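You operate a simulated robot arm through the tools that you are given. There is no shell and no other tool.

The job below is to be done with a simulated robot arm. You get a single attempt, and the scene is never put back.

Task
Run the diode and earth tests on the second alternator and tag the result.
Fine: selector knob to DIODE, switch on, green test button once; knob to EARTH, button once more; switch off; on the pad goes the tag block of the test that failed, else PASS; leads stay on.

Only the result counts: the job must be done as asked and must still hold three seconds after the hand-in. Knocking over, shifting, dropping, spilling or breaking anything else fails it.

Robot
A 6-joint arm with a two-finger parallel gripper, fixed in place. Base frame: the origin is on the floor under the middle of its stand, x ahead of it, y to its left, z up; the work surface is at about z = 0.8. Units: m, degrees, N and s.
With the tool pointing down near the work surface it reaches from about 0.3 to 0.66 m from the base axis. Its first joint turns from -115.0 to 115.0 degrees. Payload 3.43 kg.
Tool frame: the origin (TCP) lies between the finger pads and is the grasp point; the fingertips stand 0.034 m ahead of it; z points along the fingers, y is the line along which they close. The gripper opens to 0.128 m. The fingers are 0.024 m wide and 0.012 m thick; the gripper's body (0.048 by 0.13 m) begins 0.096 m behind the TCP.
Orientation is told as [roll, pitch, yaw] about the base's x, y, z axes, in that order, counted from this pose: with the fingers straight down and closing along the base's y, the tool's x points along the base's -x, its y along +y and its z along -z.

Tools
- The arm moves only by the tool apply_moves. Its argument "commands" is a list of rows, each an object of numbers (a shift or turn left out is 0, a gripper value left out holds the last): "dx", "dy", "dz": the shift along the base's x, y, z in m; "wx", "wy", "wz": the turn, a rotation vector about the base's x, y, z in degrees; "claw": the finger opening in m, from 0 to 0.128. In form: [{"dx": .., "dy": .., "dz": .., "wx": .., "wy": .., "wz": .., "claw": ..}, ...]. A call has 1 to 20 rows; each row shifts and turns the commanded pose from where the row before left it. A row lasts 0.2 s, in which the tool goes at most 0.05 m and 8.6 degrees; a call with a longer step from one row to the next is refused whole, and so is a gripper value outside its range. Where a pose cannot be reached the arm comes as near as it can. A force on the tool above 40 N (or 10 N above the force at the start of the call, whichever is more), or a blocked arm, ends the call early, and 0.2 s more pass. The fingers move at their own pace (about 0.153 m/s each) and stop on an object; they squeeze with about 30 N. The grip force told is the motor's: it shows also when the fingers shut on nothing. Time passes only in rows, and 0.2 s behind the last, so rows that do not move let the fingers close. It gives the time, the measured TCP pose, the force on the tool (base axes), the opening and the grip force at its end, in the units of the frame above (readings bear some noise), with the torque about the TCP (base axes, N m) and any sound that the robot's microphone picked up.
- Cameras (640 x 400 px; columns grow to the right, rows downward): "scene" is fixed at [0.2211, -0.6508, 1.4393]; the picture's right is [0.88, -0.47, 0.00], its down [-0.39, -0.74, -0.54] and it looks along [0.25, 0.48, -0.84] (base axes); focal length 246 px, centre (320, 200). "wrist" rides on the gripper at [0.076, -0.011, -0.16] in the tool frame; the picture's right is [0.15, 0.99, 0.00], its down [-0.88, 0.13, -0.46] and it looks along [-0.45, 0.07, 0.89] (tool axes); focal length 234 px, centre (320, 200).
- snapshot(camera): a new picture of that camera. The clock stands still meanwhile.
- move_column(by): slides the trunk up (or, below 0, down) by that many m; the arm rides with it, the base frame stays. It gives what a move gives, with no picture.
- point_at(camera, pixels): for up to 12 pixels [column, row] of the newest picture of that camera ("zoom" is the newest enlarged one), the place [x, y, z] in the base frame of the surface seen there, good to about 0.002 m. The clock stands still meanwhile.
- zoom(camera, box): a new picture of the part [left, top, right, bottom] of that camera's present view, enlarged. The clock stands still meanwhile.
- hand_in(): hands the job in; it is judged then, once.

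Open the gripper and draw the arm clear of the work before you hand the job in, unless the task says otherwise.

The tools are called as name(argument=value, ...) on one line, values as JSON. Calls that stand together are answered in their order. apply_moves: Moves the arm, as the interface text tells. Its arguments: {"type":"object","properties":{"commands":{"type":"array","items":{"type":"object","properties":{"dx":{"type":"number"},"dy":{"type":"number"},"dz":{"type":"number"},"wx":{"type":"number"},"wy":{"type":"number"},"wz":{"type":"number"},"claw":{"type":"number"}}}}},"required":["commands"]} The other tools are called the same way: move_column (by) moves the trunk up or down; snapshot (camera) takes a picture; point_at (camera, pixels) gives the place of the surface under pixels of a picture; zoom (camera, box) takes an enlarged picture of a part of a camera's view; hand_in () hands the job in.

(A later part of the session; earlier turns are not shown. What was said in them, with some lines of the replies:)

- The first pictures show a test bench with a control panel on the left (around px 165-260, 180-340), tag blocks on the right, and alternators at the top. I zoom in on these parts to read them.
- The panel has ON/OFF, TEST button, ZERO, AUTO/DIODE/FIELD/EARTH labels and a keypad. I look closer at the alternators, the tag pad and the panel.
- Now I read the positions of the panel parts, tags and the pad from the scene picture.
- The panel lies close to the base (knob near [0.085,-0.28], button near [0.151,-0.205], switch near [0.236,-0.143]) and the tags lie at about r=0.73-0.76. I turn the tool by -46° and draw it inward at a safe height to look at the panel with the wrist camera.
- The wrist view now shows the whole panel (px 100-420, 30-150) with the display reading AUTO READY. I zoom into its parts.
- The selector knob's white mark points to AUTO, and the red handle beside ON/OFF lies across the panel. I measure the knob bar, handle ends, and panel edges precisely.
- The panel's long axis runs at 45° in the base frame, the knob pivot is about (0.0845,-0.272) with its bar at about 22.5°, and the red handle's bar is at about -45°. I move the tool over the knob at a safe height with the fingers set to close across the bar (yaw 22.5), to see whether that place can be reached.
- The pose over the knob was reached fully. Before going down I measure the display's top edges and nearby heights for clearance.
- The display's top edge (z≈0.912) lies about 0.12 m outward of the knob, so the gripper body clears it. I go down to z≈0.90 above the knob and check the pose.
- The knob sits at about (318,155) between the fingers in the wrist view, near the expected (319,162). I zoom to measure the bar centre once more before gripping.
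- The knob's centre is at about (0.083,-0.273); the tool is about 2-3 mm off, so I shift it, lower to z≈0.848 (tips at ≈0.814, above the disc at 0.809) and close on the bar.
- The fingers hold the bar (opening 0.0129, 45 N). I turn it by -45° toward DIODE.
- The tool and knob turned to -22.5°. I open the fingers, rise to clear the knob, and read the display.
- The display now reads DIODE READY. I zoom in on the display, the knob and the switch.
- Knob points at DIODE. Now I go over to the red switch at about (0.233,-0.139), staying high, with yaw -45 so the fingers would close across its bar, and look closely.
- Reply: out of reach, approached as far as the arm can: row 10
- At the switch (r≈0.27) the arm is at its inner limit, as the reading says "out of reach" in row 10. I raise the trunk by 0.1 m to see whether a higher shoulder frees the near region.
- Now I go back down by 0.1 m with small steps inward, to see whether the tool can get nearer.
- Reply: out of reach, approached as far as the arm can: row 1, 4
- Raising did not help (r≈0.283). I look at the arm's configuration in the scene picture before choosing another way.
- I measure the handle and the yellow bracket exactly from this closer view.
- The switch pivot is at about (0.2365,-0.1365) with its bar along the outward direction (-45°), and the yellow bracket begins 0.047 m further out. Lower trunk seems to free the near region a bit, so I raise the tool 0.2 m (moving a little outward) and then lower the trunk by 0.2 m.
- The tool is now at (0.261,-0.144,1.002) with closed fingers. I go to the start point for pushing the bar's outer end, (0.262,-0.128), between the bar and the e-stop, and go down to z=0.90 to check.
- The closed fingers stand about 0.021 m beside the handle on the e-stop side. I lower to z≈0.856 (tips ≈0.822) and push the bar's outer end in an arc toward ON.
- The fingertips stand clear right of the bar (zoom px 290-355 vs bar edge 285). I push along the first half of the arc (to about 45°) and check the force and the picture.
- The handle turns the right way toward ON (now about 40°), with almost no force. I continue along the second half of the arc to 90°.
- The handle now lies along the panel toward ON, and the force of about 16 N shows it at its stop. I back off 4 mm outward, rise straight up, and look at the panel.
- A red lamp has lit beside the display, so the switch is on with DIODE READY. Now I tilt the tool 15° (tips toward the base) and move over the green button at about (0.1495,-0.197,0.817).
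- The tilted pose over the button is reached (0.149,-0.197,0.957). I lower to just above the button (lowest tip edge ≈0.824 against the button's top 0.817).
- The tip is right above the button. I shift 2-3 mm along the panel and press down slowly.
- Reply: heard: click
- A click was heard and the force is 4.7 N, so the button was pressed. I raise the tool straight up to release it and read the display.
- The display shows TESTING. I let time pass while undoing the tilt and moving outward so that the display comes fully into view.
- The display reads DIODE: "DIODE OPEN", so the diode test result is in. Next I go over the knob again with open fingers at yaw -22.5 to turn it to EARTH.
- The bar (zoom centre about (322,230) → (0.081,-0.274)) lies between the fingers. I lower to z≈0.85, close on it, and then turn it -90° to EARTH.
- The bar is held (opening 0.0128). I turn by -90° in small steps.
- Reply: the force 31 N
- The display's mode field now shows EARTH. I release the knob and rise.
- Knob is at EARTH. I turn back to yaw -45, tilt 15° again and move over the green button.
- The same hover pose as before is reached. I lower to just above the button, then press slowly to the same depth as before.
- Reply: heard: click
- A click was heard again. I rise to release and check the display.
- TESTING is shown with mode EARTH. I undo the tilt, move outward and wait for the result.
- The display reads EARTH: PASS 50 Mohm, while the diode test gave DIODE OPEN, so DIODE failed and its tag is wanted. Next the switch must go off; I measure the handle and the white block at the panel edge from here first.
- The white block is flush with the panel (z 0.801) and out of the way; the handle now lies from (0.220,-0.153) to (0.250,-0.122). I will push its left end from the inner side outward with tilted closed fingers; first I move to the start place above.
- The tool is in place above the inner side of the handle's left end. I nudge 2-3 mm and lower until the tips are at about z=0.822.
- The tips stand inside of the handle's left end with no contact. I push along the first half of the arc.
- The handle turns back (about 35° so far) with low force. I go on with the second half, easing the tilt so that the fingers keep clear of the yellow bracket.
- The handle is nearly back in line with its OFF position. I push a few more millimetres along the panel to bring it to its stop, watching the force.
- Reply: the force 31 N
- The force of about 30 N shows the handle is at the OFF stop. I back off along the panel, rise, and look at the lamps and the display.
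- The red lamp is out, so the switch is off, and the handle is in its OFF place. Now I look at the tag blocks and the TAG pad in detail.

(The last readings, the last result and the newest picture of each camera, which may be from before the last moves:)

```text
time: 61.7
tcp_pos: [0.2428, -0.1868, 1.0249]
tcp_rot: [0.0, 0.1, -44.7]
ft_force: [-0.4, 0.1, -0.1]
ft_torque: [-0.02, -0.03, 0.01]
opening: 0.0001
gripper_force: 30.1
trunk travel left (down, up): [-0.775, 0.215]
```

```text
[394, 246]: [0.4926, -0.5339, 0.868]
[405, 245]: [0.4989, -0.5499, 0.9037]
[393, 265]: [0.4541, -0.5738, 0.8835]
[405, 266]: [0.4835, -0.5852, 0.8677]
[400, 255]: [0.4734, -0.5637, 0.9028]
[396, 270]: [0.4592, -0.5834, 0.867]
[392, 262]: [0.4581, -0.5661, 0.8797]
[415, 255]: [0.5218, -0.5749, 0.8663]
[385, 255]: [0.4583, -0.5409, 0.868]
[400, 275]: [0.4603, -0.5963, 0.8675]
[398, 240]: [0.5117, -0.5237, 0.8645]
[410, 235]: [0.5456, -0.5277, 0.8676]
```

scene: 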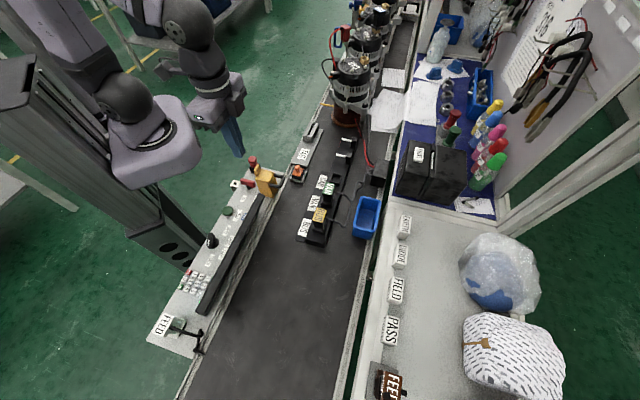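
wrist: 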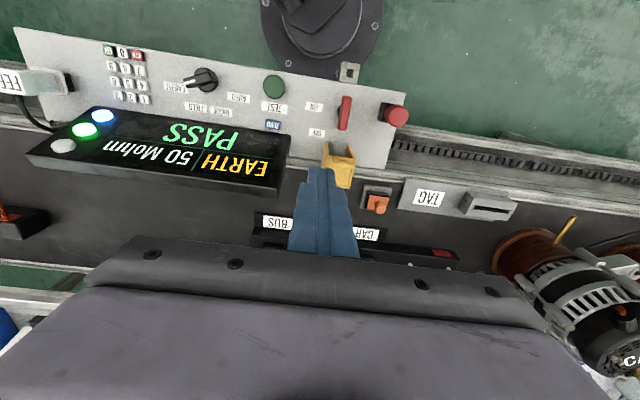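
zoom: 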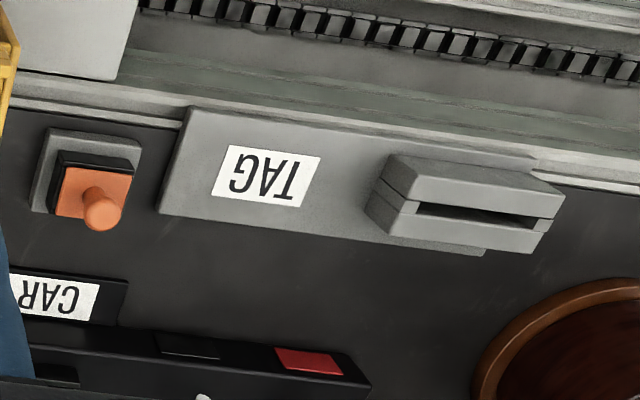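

The DIODE tag stands on the shelf (z≈0.868, top 0.903) near (0.4755,-0.562), lined up along 45°. I zoom strongly on it and on the pad to get sizes.

zoom(camera="scene", box=[384, 238, 416, 272])

point_at(camera="zoom", pixels=[[290, 55], [390, 80], [380, 260], [275, 240], [330, 150], [240, 150], [230, 250], [215, 300], [320, 320], [360, 330], [310, 340], [300, 30]])

zoom(camera="scene", box=[285, 115, 330, 175])

point_at(camera="zoom", pixels=[[280, 260], [250, 215], [330, 240], [230, 300], [320, 330], [370, 220], [340, 300], [400, 150], [440, 100], [300, 180], [210, 330], [350, 330]])

```text
11.76 times, centred on (400, 255) of scene
```

zoom: 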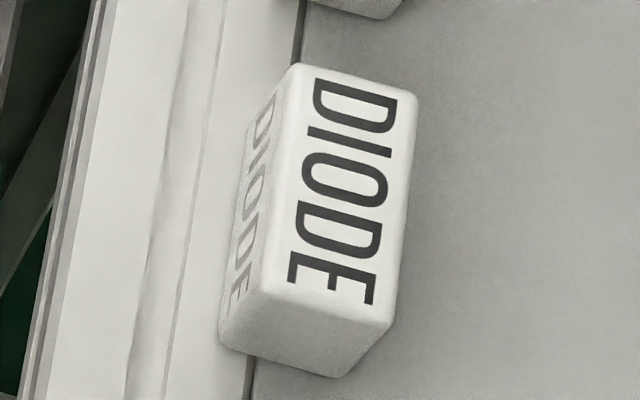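

```text
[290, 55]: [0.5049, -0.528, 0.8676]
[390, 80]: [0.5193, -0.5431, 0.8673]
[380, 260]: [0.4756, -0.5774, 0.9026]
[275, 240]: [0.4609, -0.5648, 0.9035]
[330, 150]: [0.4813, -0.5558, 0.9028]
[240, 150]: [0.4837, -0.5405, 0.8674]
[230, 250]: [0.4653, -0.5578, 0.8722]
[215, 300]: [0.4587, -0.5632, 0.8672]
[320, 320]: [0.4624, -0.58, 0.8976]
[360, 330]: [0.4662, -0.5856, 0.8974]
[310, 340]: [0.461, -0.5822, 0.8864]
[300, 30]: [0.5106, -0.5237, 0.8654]
```

```text
6.67 times, centred on (308, 145) of scene
```

zoom: 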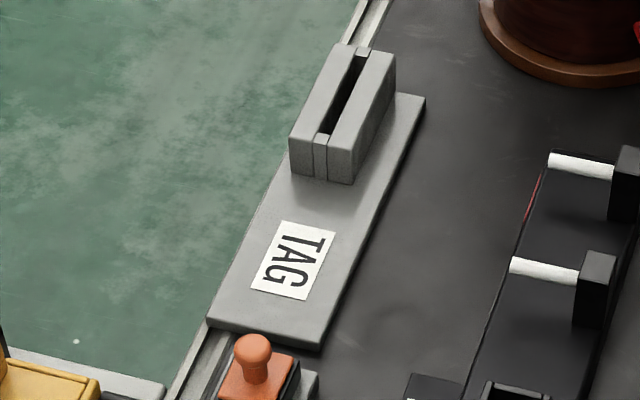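

```text
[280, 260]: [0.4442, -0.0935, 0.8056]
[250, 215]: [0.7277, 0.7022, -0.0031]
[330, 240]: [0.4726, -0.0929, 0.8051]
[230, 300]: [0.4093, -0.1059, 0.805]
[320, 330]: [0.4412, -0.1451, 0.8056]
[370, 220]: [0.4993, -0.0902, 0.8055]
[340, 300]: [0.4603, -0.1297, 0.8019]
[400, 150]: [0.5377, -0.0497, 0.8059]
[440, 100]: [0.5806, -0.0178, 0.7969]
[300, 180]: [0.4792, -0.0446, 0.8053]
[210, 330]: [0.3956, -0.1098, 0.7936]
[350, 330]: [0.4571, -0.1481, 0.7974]
```

The DIODE block is about 0.047 (along 45°) × 0.023 × 0.035 m with centre near (0.4777,-0.564), and the pad's free part is centred near (0.450,-0.098) at z≈0.806. The block is at r≈0.74, so I move out high above the bench and tilt the tool outward by 25° with the fingers open to 0.065.

apply_moves(commands=[{"dz": 0.04, "claw": 0.065}, {"dz": 0.035}, {"dx": 0.0197, "dy": -0.0348}, {"dx": 0.0197, "dy": -0.0348}, {"dx": 0.0197, "dy": -0.0348}, {"dx": 0.0197, "dy": -0.0348}, {"dx": 0.0197, "dy": -0.0348}, {"dx": 0.0197, "dy": -0.0348, "wx": -4.42, "wy": -4.42}, {"dx": 0.0197, "dy": -0.0348, "wx": -4.42, "wy": -4.42}, {"dx": 0.0197, "dy": -0.0348, "wx": -4.42, "wy": -4.42}, {"dx": 0.0197, "dy": -0.0348, "wx": -4.42, "wy": -4.42}, {}])

snapshot(camera="wrist")

snapshot(camera="scene")

```text
time: 64.3
tcp_pos: [0.421, -0.4959, 1.1038]
tcp_rot: [-0.2, -24.9, -44.9]
ft_force: [0.0, 1.0, -0.1]
ft_torque: [0.0, -0.03, 0.01]
opening: 0.0649
gripper_force: 0.0
trunk travel left (down, up): [-0.775, 0.215]
```

```text
taken
```

wrist: 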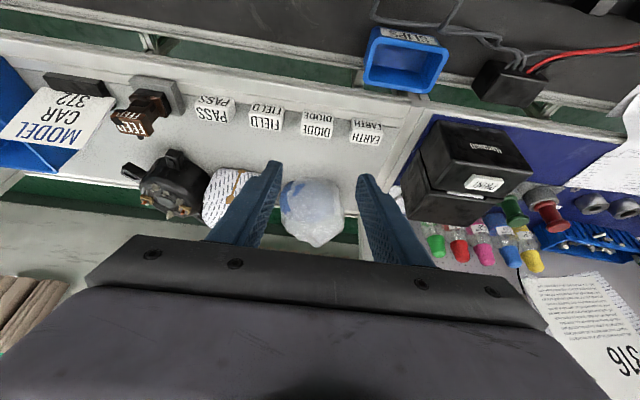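

```text
taken
```

scene: 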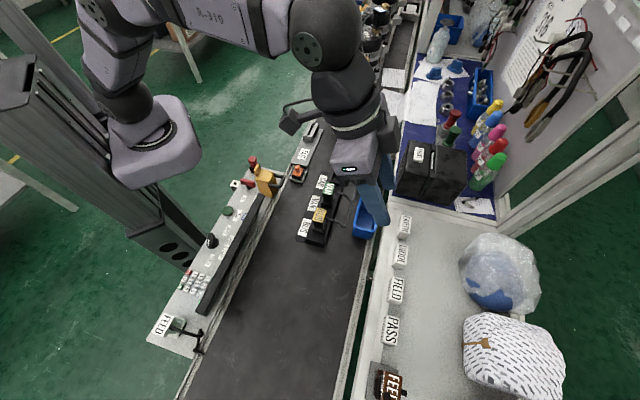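

The pose is reached, and the DIODE tag is seen at about (317,124) in the wrist view. I zoom there and measure the block again.

zoom(camera="wrist", box=[240, 90, 400, 160])

point_at(camera="zoom", pixels=[[250, 118], [375, 118], [250, 145], [370, 150], [310, 130], [260, 165], [360, 180], [310, 170], [130, 120], [495, 150], [430, 150], [190, 150]])

```text
4.00 times, centred on (320, 125) of wrist
```

zoom: 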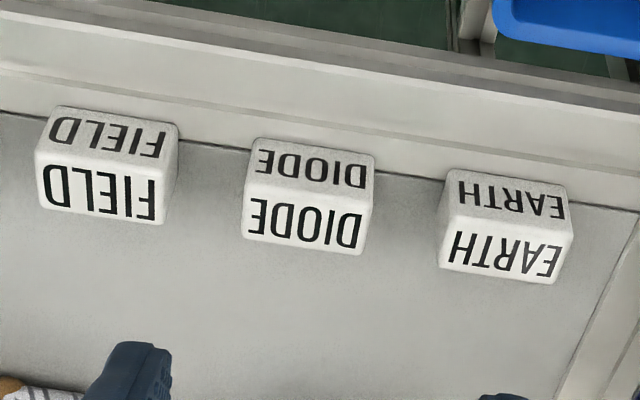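

```text
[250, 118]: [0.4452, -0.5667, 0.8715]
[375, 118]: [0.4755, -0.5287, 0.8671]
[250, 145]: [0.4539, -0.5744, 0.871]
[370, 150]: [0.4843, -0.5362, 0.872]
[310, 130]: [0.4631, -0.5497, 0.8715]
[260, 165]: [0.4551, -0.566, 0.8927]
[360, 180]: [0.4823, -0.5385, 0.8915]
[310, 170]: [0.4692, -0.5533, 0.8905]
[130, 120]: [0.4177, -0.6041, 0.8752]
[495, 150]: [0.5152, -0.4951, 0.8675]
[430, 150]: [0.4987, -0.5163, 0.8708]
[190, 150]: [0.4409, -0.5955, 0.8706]
```

I measure the block's top corners in this zoom.

point_at(camera="zoom", pixels=[[252, 180], [366, 197], [355, 248], [249, 230], [305, 215], [305, 190], [305, 235], [60, 180], [160, 205], [450, 240], [555, 260], [505, 235]])

```text
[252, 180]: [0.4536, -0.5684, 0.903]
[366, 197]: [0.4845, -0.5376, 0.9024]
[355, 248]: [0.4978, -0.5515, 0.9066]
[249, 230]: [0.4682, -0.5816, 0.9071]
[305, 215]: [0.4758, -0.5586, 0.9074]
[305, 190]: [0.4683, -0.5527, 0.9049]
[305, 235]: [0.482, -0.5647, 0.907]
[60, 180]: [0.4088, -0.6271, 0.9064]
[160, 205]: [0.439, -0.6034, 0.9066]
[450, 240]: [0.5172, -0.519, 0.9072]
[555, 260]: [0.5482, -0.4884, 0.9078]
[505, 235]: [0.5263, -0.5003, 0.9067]
```

The block's centre is about (0.477,-0.562), top ≈0.905. I move above it (TCP 9 mm nearer because of the tilt) and go down to z≈1.0.

apply_moves(commands=[{"dx": 0.0165, "dy": -0.0199}, {"dx": 0.0165, "dy": -0.0199}, {"dx": 0.0164, "dy": -0.0199}, {"dz": -0.035}, {"dz": -0.035}, {"dz": -0.03}, {}])

snapshot(camera="wrist")

zoom(camera="wrist", box=[230, 90, 410, 230])

zoom(camera="scene", box=[350, 180, 450, 300])

```text
time: 65.9
tcp_pos: [0.4536, -0.535, 0.9932]
tcp_rot: [-0.1, -24.9, -44.8]
ft_force: [0.1, -0.6, 0.1]
ft_torque: [0.0, 0.03, -0.02]
opening: 0.065
gripper_force: 0.0
out of reach, approached as far as the arm can: row 2, 3
trunk travel left (down, up): [-0.775, 0.215]
```

```text
taken
```

wrist: 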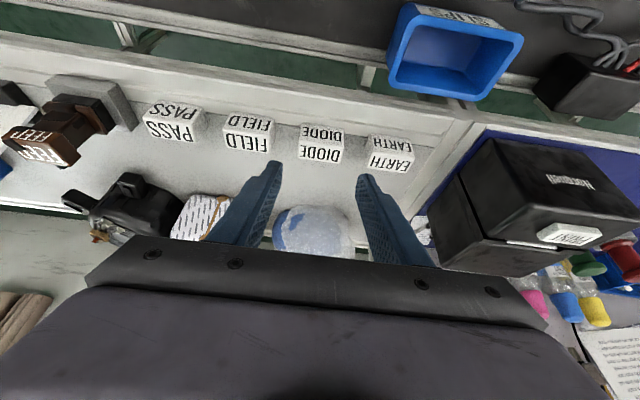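

```text
2.86 times, centred on (320, 160) of wrist
```

zoom: 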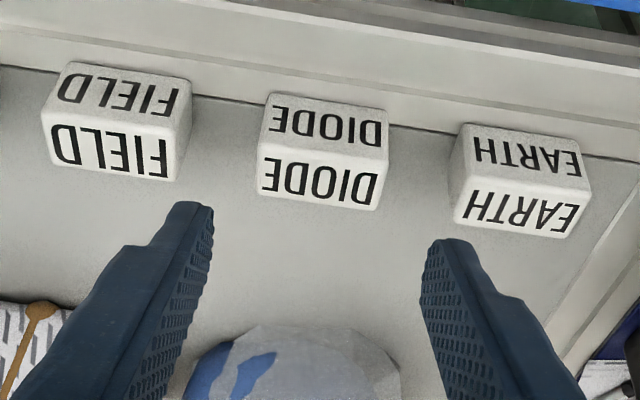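

```text
3.33 times, centred on (400, 240) of scene
```

zoom: 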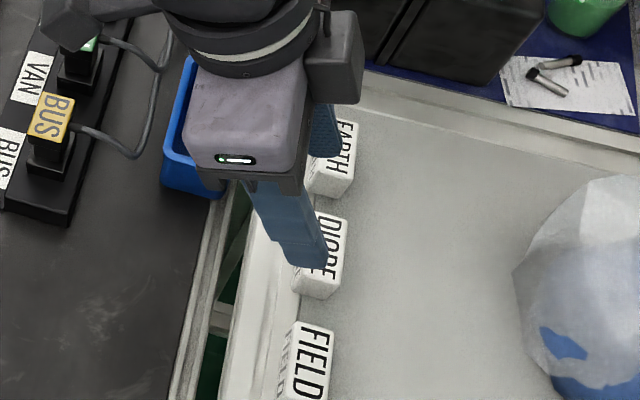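

The arm stopped at r≈0.70 while high up; the tool is now at (0.454,-0.535,0.993). I try the remaining way outward at a lower height, still 15 mm above the block tops.

apply_moves(commands=[{"dz": -0.03}, {"dx": 0.006, "dy": -0.0075}, {"dx": 0.006, "dy": -0.0075}, {"dx": 0.0045, "dy": -0.0055}, {}])

```text
time: 67.1
tcp_pos: [0.4683, -0.5567, 0.9615]
tcp_rot: [0.0, -24.8, -44.9]
ft_force: [0.6, 0.2, -0.6]
ft_torque: [0.0, 0.04, -0.04]
opening: 0.0652
gripper_force: 0.1
trunk travel left (down, up): [-0.775, 0.215]
```

Now (0.468,-0.557,0.9615) was reached without trouble. I look at the alignment between the fingers and the block.

zoom(camera="wrist", box=[230, 90, 410, 230])

zoom(camera="scene", box=[360, 190, 440, 290])

point_at(camera="zoom", pixels=[[400, 190], [420, 210], [395, 250], [340, 240], [380, 215]])

```text
2.86 times, centred on (320, 160) of wrist
```

zoom: 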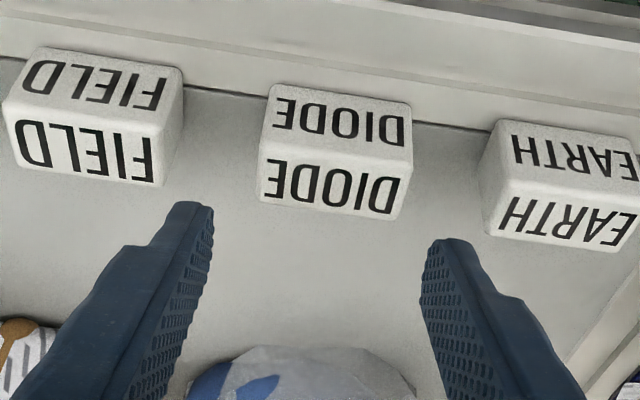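

```text
4.00 times, centred on (400, 240) of scene
```

zoom: 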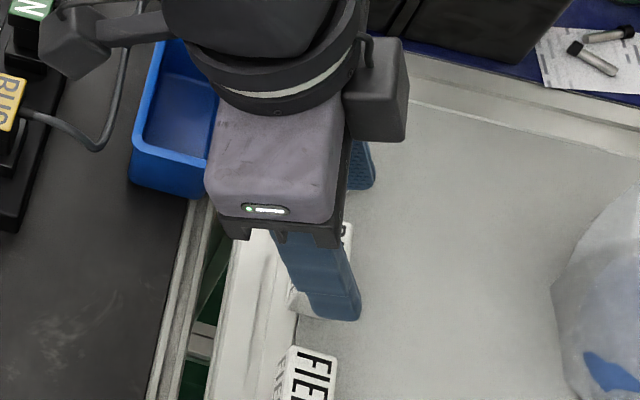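

```text
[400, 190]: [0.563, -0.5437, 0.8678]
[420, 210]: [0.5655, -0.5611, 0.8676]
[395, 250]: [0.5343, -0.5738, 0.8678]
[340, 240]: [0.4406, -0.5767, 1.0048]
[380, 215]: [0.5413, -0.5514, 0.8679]
```

By the wrist picture the block's centre is about 3 mm further along the row than the fingers' middle. I shift 3 mm, lower to z≈0.914 (lowest fingertip point ≈0.878) and check before closing.

apply_moves(commands=[{"dx": 0.002, "dy": 0.002, "dz": -0.015}, {"dz": -0.018}, {"dz": -0.0145}, {}])

zoom(camera="wrist", box=[230, 90, 410, 230])

zoom(camera="scene", box=[360, 190, 440, 290])

```text
time: 68.1
tcp_pos: [0.4705, -0.5544, 0.9142]
tcp_rot: [-0.2, -24.8, -44.8]
ft_force: [0.0, 0.0, -0.5]
ft_torque: [-0.03, -0.01, 0.02]
opening: 0.0651
gripper_force: 0.0
trunk travel left (down, up): [-0.775, 0.215]
```

```text
2.86 times, centred on (320, 160) of wrist
```

zoom: 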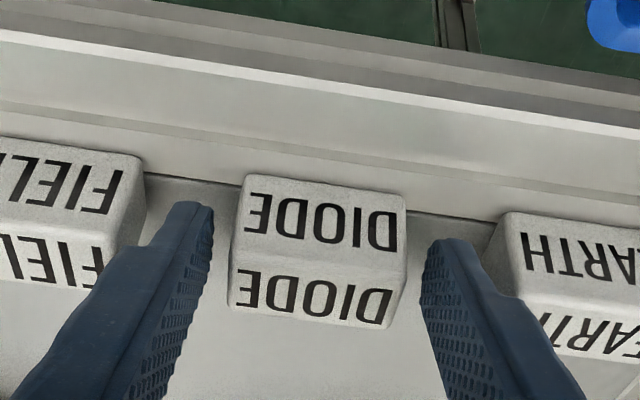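

```text
4.00 times, centred on (400, 240) of scene
```

zoom: 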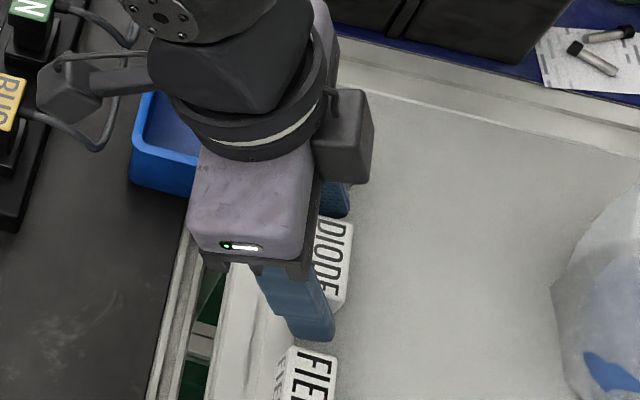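

The block sits centred between the fingertips (zoom gaps 23 px and 20 px). I close on it.

apply_moves(commands=[{"claw": 0.055}, {"claw": 0.05}, {"claw": 0.04}, {"claw": 0.03}, {"claw": 0.03}])

zoom(camera="wrist", box=[230, 90, 410, 230])

```text
time: 69.3
tcp_pos: [0.4703, -0.5527, 0.9141]
tcp_rot: [0.0, -24.8, -44.8]
ft_force: [-0.3, -0.1, 0.3]
ft_torque: [-0.05, -0.03, -0.02]
opening: 0.0488
gripper_force: 29.8
trunk travel left (down, up): [-0.775, 0.215]
```

```text
2.86 times, centred on (320, 160) of wrist
```

zoom: 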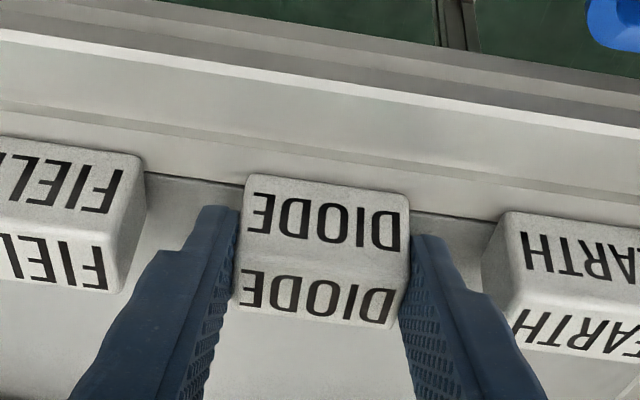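

The block is held (opening 0.0488, 30 N). I lift it slowly and then draw inward and up.

apply_moves(commands=[{"dz": 0.008}, {"dz": 0.015}, {"dz": 0.025}, {"dx": -0.0175, "dy": 0.0182, "dz": 0.0225}, {"dx": -0.0175, "dy": 0.0182, "dz": 0.0225}, {"dx": -0.0175, "dy": 0.0182, "dz": 0.0225}, {"dx": -0.0175, "dy": 0.0182, "dz": 0.0225}, {}])

snapshot(camera="wrist")

snapshot(camera="scene")

```text
time: 71.1
tcp_pos: [0.401, -0.4821, 1.0528]
tcp_rot: [-0.1, -24.8, -44.8]
ft_force: [0.6, 0.2, -0.5]
ft_torque: [0.01, 0.0, 0.02]
opening: 0.0488
gripper_force: 30.1
trunk travel left (down, up): [-0.775, 0.215]
```

```text
taken
```

wrist: 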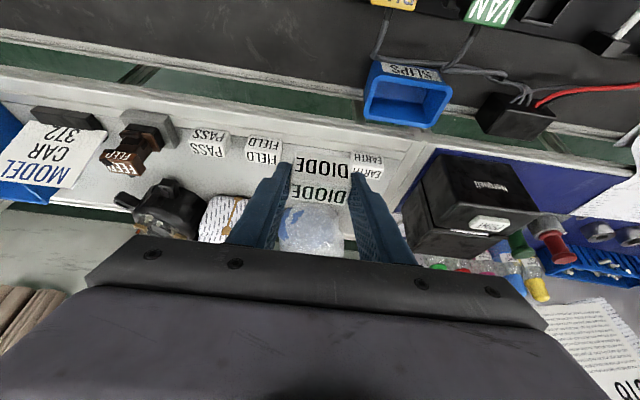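

```text
taken
```

scene: 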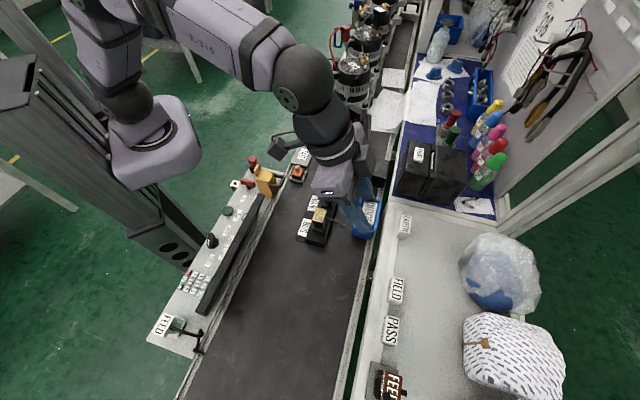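

The DIODE block is firmly held and the other tags stand as before. I carry it along to above the pad, keeping the height.

apply_moves(commands=[{"dx": 0.0042, "dy": 0.039}, {"dx": 0.0042, "dy": 0.039}, {"dx": 0.0042, "dy": 0.039}, {"dx": 0.0042, "dy": 0.039}, {"dx": 0.0042, "dy": 0.039}, {"dx": 0.0042, "dy": 0.039}, {"dx": 0.0042, "dy": 0.039}, {"dx": 0.0042, "dy": 0.039}, {"dx": 0.0042, "dy": 0.039}, {"dx": 0.004, "dy": 0.039}, {}])

snapshot(camera="wrist")

snapshot(camera="scene")

```text
time: 73.5
tcp_pos: [0.4399, -0.0902, 1.0541]
tcp_rot: [-0.2, -24.8, -44.9]
ft_force: [-0.4, 0.3, -0.7]
ft_torque: [0.02, 0.02, 0.0]
opening: 0.0485
gripper_force: 30.2
trunk travel left (down, up): [-0.775, 0.215]
```

```text
taken
```

wrist: 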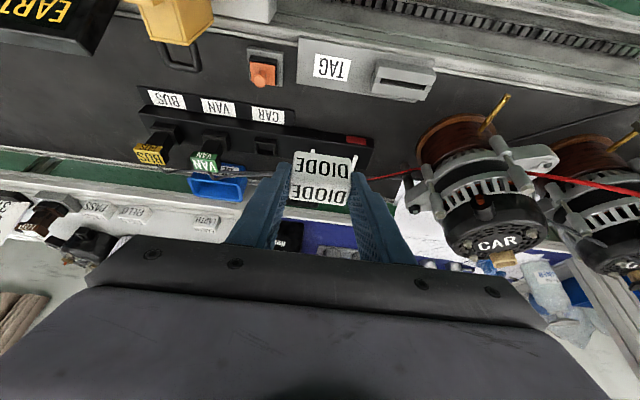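

```text
taken
```

scene: 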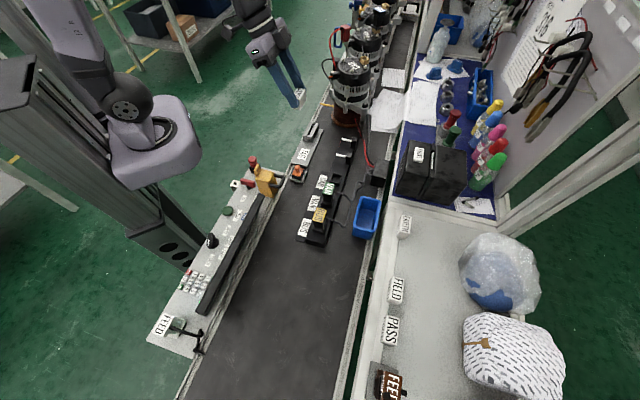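

The block is above the pad area. I measure the pad again in this wrist view (TAG label at about (332,66)).

zoom(camera="wrist", box=[280, 30, 450, 130])

point_at(camera="zoom", pixels=[[80, 40], [80, 190], [190, 140], [130, 85], [250, 95], [240, 180], [120, 180], [330, 140], [345, 230], [330, 40], [300, 200], [300, 120]])

```text
3.76 times, centred on (365, 80) of wrist
```

zoom: 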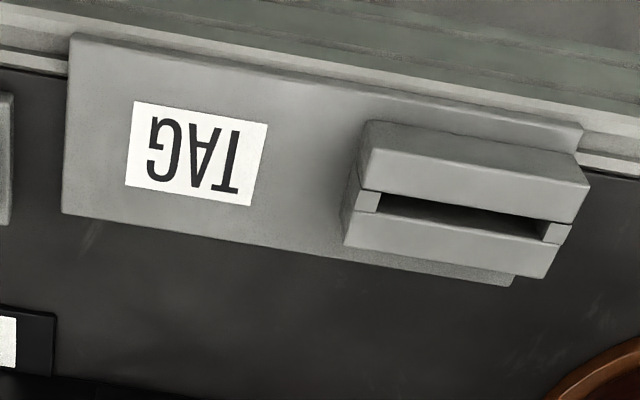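

```text
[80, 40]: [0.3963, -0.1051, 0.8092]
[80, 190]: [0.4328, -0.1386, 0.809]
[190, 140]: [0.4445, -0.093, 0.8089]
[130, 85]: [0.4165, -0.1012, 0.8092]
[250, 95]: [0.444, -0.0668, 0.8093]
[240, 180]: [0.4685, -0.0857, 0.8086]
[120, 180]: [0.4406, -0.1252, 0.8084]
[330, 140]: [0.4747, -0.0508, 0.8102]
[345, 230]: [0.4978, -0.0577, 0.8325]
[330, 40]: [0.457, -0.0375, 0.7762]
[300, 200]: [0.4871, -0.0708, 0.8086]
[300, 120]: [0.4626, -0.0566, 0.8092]
```

The label centre is at about (0.450,-0.096) and pad-to-shelf height difference is 0.062, so release should be at TCP (0.4437,-0.0887,0.852). I shift a little and go down to z≈0.874.

apply_moves(commands=[{"dx": 0.0038, "dy": 0.0015, "dz": -0.03}, {"dz": -0.04}, {"dz": -0.04}, {"dz": -0.04}, {"dz": -0.03}, {}])

snapshot(camera="wrist")

zoom(camera="scene", box=[260, 90, 360, 190])

```text
time: 74.9
tcp_pos: [0.4467, -0.0878, 0.8732]
tcp_rot: [0.0, -24.8, -44.8]
ft_force: [-0.3, -0.7, -0.5]
ft_torque: [0.06, -0.02, -0.03]
opening: 0.0488
gripper_force: 30.3
trunk travel left (down, up): [-0.775, 0.215]
```

```text
taken
```

wrist: 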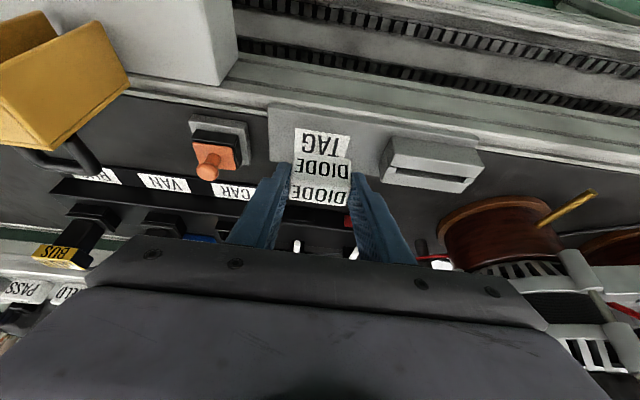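

```text
4.00 times, centred on (310, 140) of scene
```

zoom: 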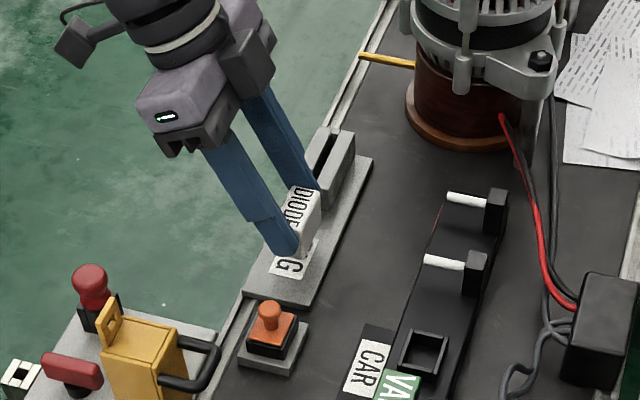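

The block hovers about 2 cm above the pad, a bit close to the slotted holder. I shift 3 mm away from the holder and lower slowly until contact.

apply_moves(commands=[{"dx": -0.002, "dy": -0.002, "dz": -0.008}, {"dz": -0.005}, {"dz": -0.003}, {"dz": -0.002}, {}])

zoom(camera="wrist", box=[250, 80, 430, 230])

zoom(camera="scene", box=[275, 110, 345, 180])

```text
time: 76.1
tcp_pos: [0.4442, -0.0911, 0.8556]
tcp_rot: [-0.1, -24.8, -44.8]
ft_force: [0.0, 0.8, -0.1]
ft_torque: [0.02, -0.02, 0.0]
opening: 0.0485
gripper_force: 29.9
trunk travel left (down, up): [-0.775, 0.215]
```

```text
2.67 times, centred on (340, 155) of wrist
```

zoom: 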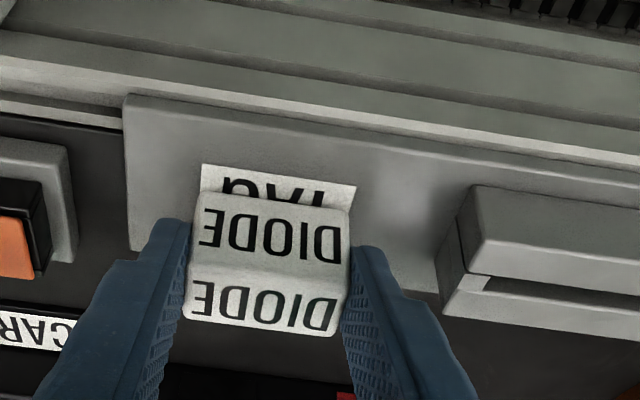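

```text
5.71 times, centred on (310, 145) of scene
```

zoom: 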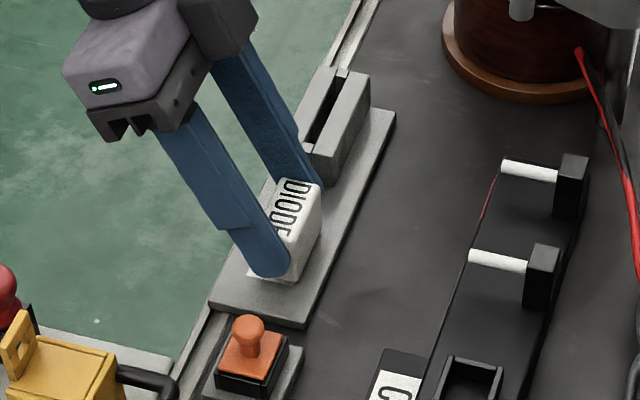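

The block hangs over the label a few mm above the pad with no contact force yet. I lower in 1-1.5 mm steps to touch down.

apply_moves(commands=[{"dz": -0.0015}, {"dz": -0.0015}, {}])

```text
time: 76.9
tcp_pos: [0.445, -0.0907, 0.852]
tcp_rot: [0.0, -24.9, -44.9]
ft_force: [0.2, -0.4, 2.3]
ft_torque: [0.04, -0.04, -0.01]
opening: 0.0488
gripper_force: 30.2
trunk travel left (down, up): [-0.775, 0.215]
```

A 2.3 N upward force shows first contact. I lower 0.7 mm more and then open the fingers gently.

apply_moves(commands=[{"dz": -0.0007}, {}, {"claw": 0.05}, {"claw": 0.054}, {"claw": 0.06}, {"claw": 0.064}, {}])

zoom(camera="wrist", box=[250, 80, 430, 230])

zoom(camera="scene", box=[275, 110, 345, 180])

```text
time: 78.5
tcp_pos: [0.4441, -0.0916, 0.8511]
tcp_rot: [-0.1, -24.8, -44.8]
ft_force: [0.8, -0.4, 0.5]
ft_torque: [-0.03, 0.02, 0.01]
opening: 0.0639
gripper_force: 0.0
trunk travel left (down, up): [-0.775, 0.215]
```

```text
2.67 times, centred on (340, 155) of wrist
```

zoom: 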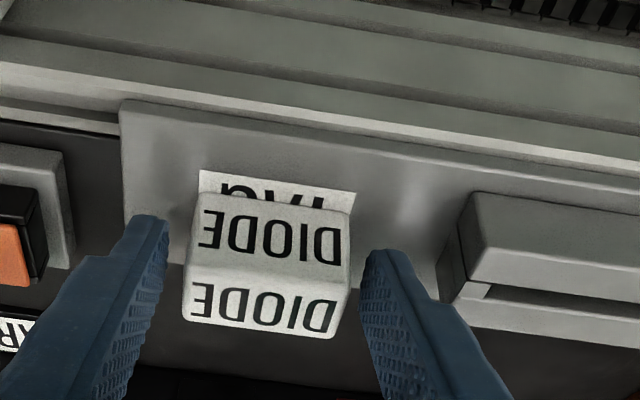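

```text
5.71 times, centred on (310, 145) of scene
```

zoom: 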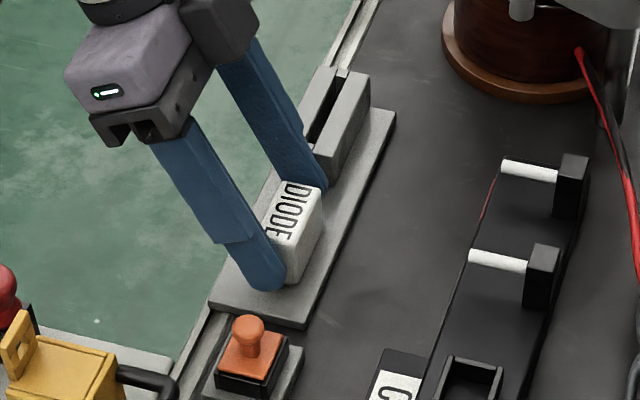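

The fingers are free (opening 0.064) and the block stands on the pad. I rise straight up and move back, then check the placement.

apply_moves(commands=[{"dz": 0.015}, {"dz": 0.025}, {"dz": 0.035}, {"dz": 0.04}, {"dz": 0.04}, {"dx": -0.02, "dy": 0.0, "dz": 0.04, "wx": 4.42, "wy": 4.42}, {"dx": -0.03, "dy": 0.0, "dz": 0.02, "wx": 4.42, "wy": 4.42}, {"dx": -0.03, "dy": -0.01, "wx": 4.42, "wy": 4.42}, {"dx": -0.03, "dy": -0.02, "wx": 4.42, "wy": 4.42}, {"dx": -0.02, "dy": -0.03}, {}])

snapshot(camera="wrist")

snapshot(camera="scene")

zoom(camera="scene", box=[275, 110, 345, 180])

```text
time: 80.9
tcp_pos: [0.3134, -0.1522, 1.0677]
tcp_rot: [-0.1, 0.2, -44.9]
ft_force: [-0.4, -0.1, 0.0]
ft_torque: [-0.05, 0.0, -0.02]
opening: 0.0641
gripper_force: 0.1
trunk travel left (down, up): [-0.775, 0.215]
```

```text
taken
```

wrist: 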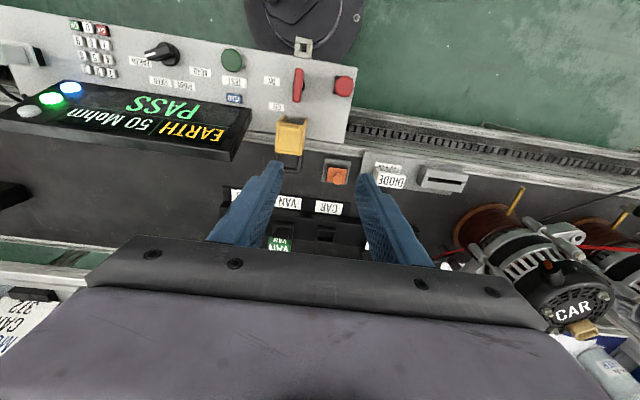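

```text
taken
```

scene: 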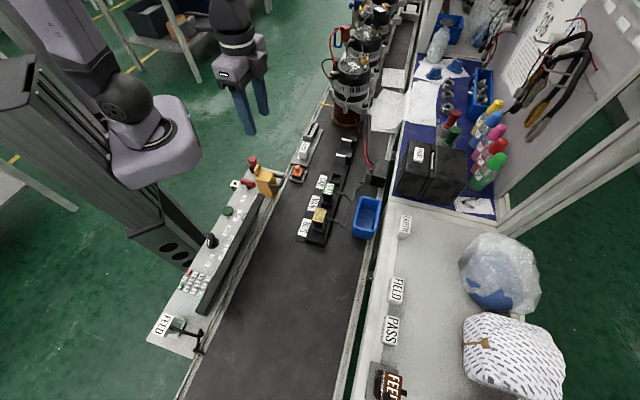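

```text
5.71 times, centred on (310, 145) of scene
```

zoom: 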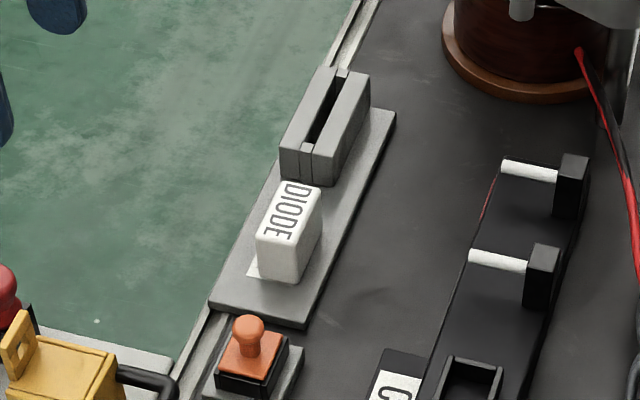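

The DIODE block stands upright on the pad over the TAG label, the switch is off and everything else looks unchanged. I raise the arm clear, open the gripper wider, and take one last look at the panel and the alternators.

apply_moves(commands=[{"dz": 0.04, "claw": 0.1}, {"dz": 0.04}, {"dz": 0.01}, {}])

zoom(camera="wrist", box=[0, 10, 420, 230])

zoom(camera="scene", box=[180, 140, 300, 260])

zoom(camera="scene", box=[310, 0, 420, 80])

```text
time: 81.9
tcp_pos: [0.3114, -0.1516, 1.1583]
tcp_rot: [-0.1, 0.3, -44.9]
ft_force: [0.2, -0.2, -0.1]
ft_torque: [0.0, 0.0, 0.04]
opening: 0.0997
gripper_force: 0.3
trunk travel left (down, up): [-0.775, 0.215]
```

```text
1.52 times, centred on (210, 120) of wrist
```

zoom: 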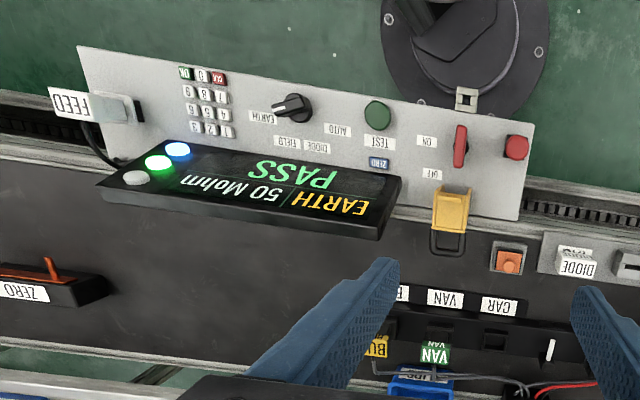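

```text
3.33 times, centred on (240, 200) of scene
```

zoom: 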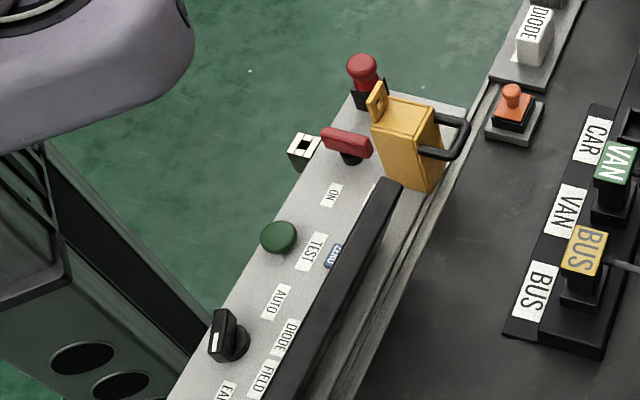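

```text
5.00 times, centred on (365, 40) of scene
```

zoom: 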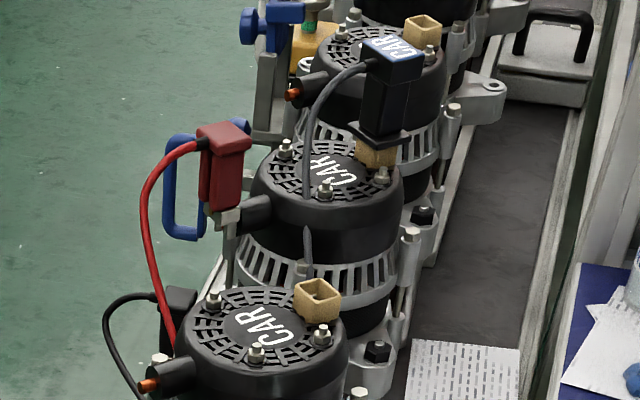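

Everything is as asked: the knob is at EARTH after both tests, the switch is off with the red lamp out, the leads are still on the second alternator, and the DIODE tag is on the pad. The arm is clear with an open gripper, so I hand in.

hand_in()

```text
The job is handed in.
```

I ran both tests on the second alternator and tagged it DIODE, because the diode test failed.

| Test | Display reading | Result |
|---|---|---|
| DIODE | DIODE OPEN | Failed |
| EARTH | 50 Mohm | PASS |

I pressed the green button once for each test and heard it click each time. The switch is back off and the red lamp is out. I left the selector knob at EARTH.

The DIODE block stands on the pad over the TAG label. Both leads are still on the alternator, and I saw nothing else shifted or knocked. I opened the gripper and drew the arm clear before handing in. The hand-in gave no verdict beyond confirming the job was handed in.
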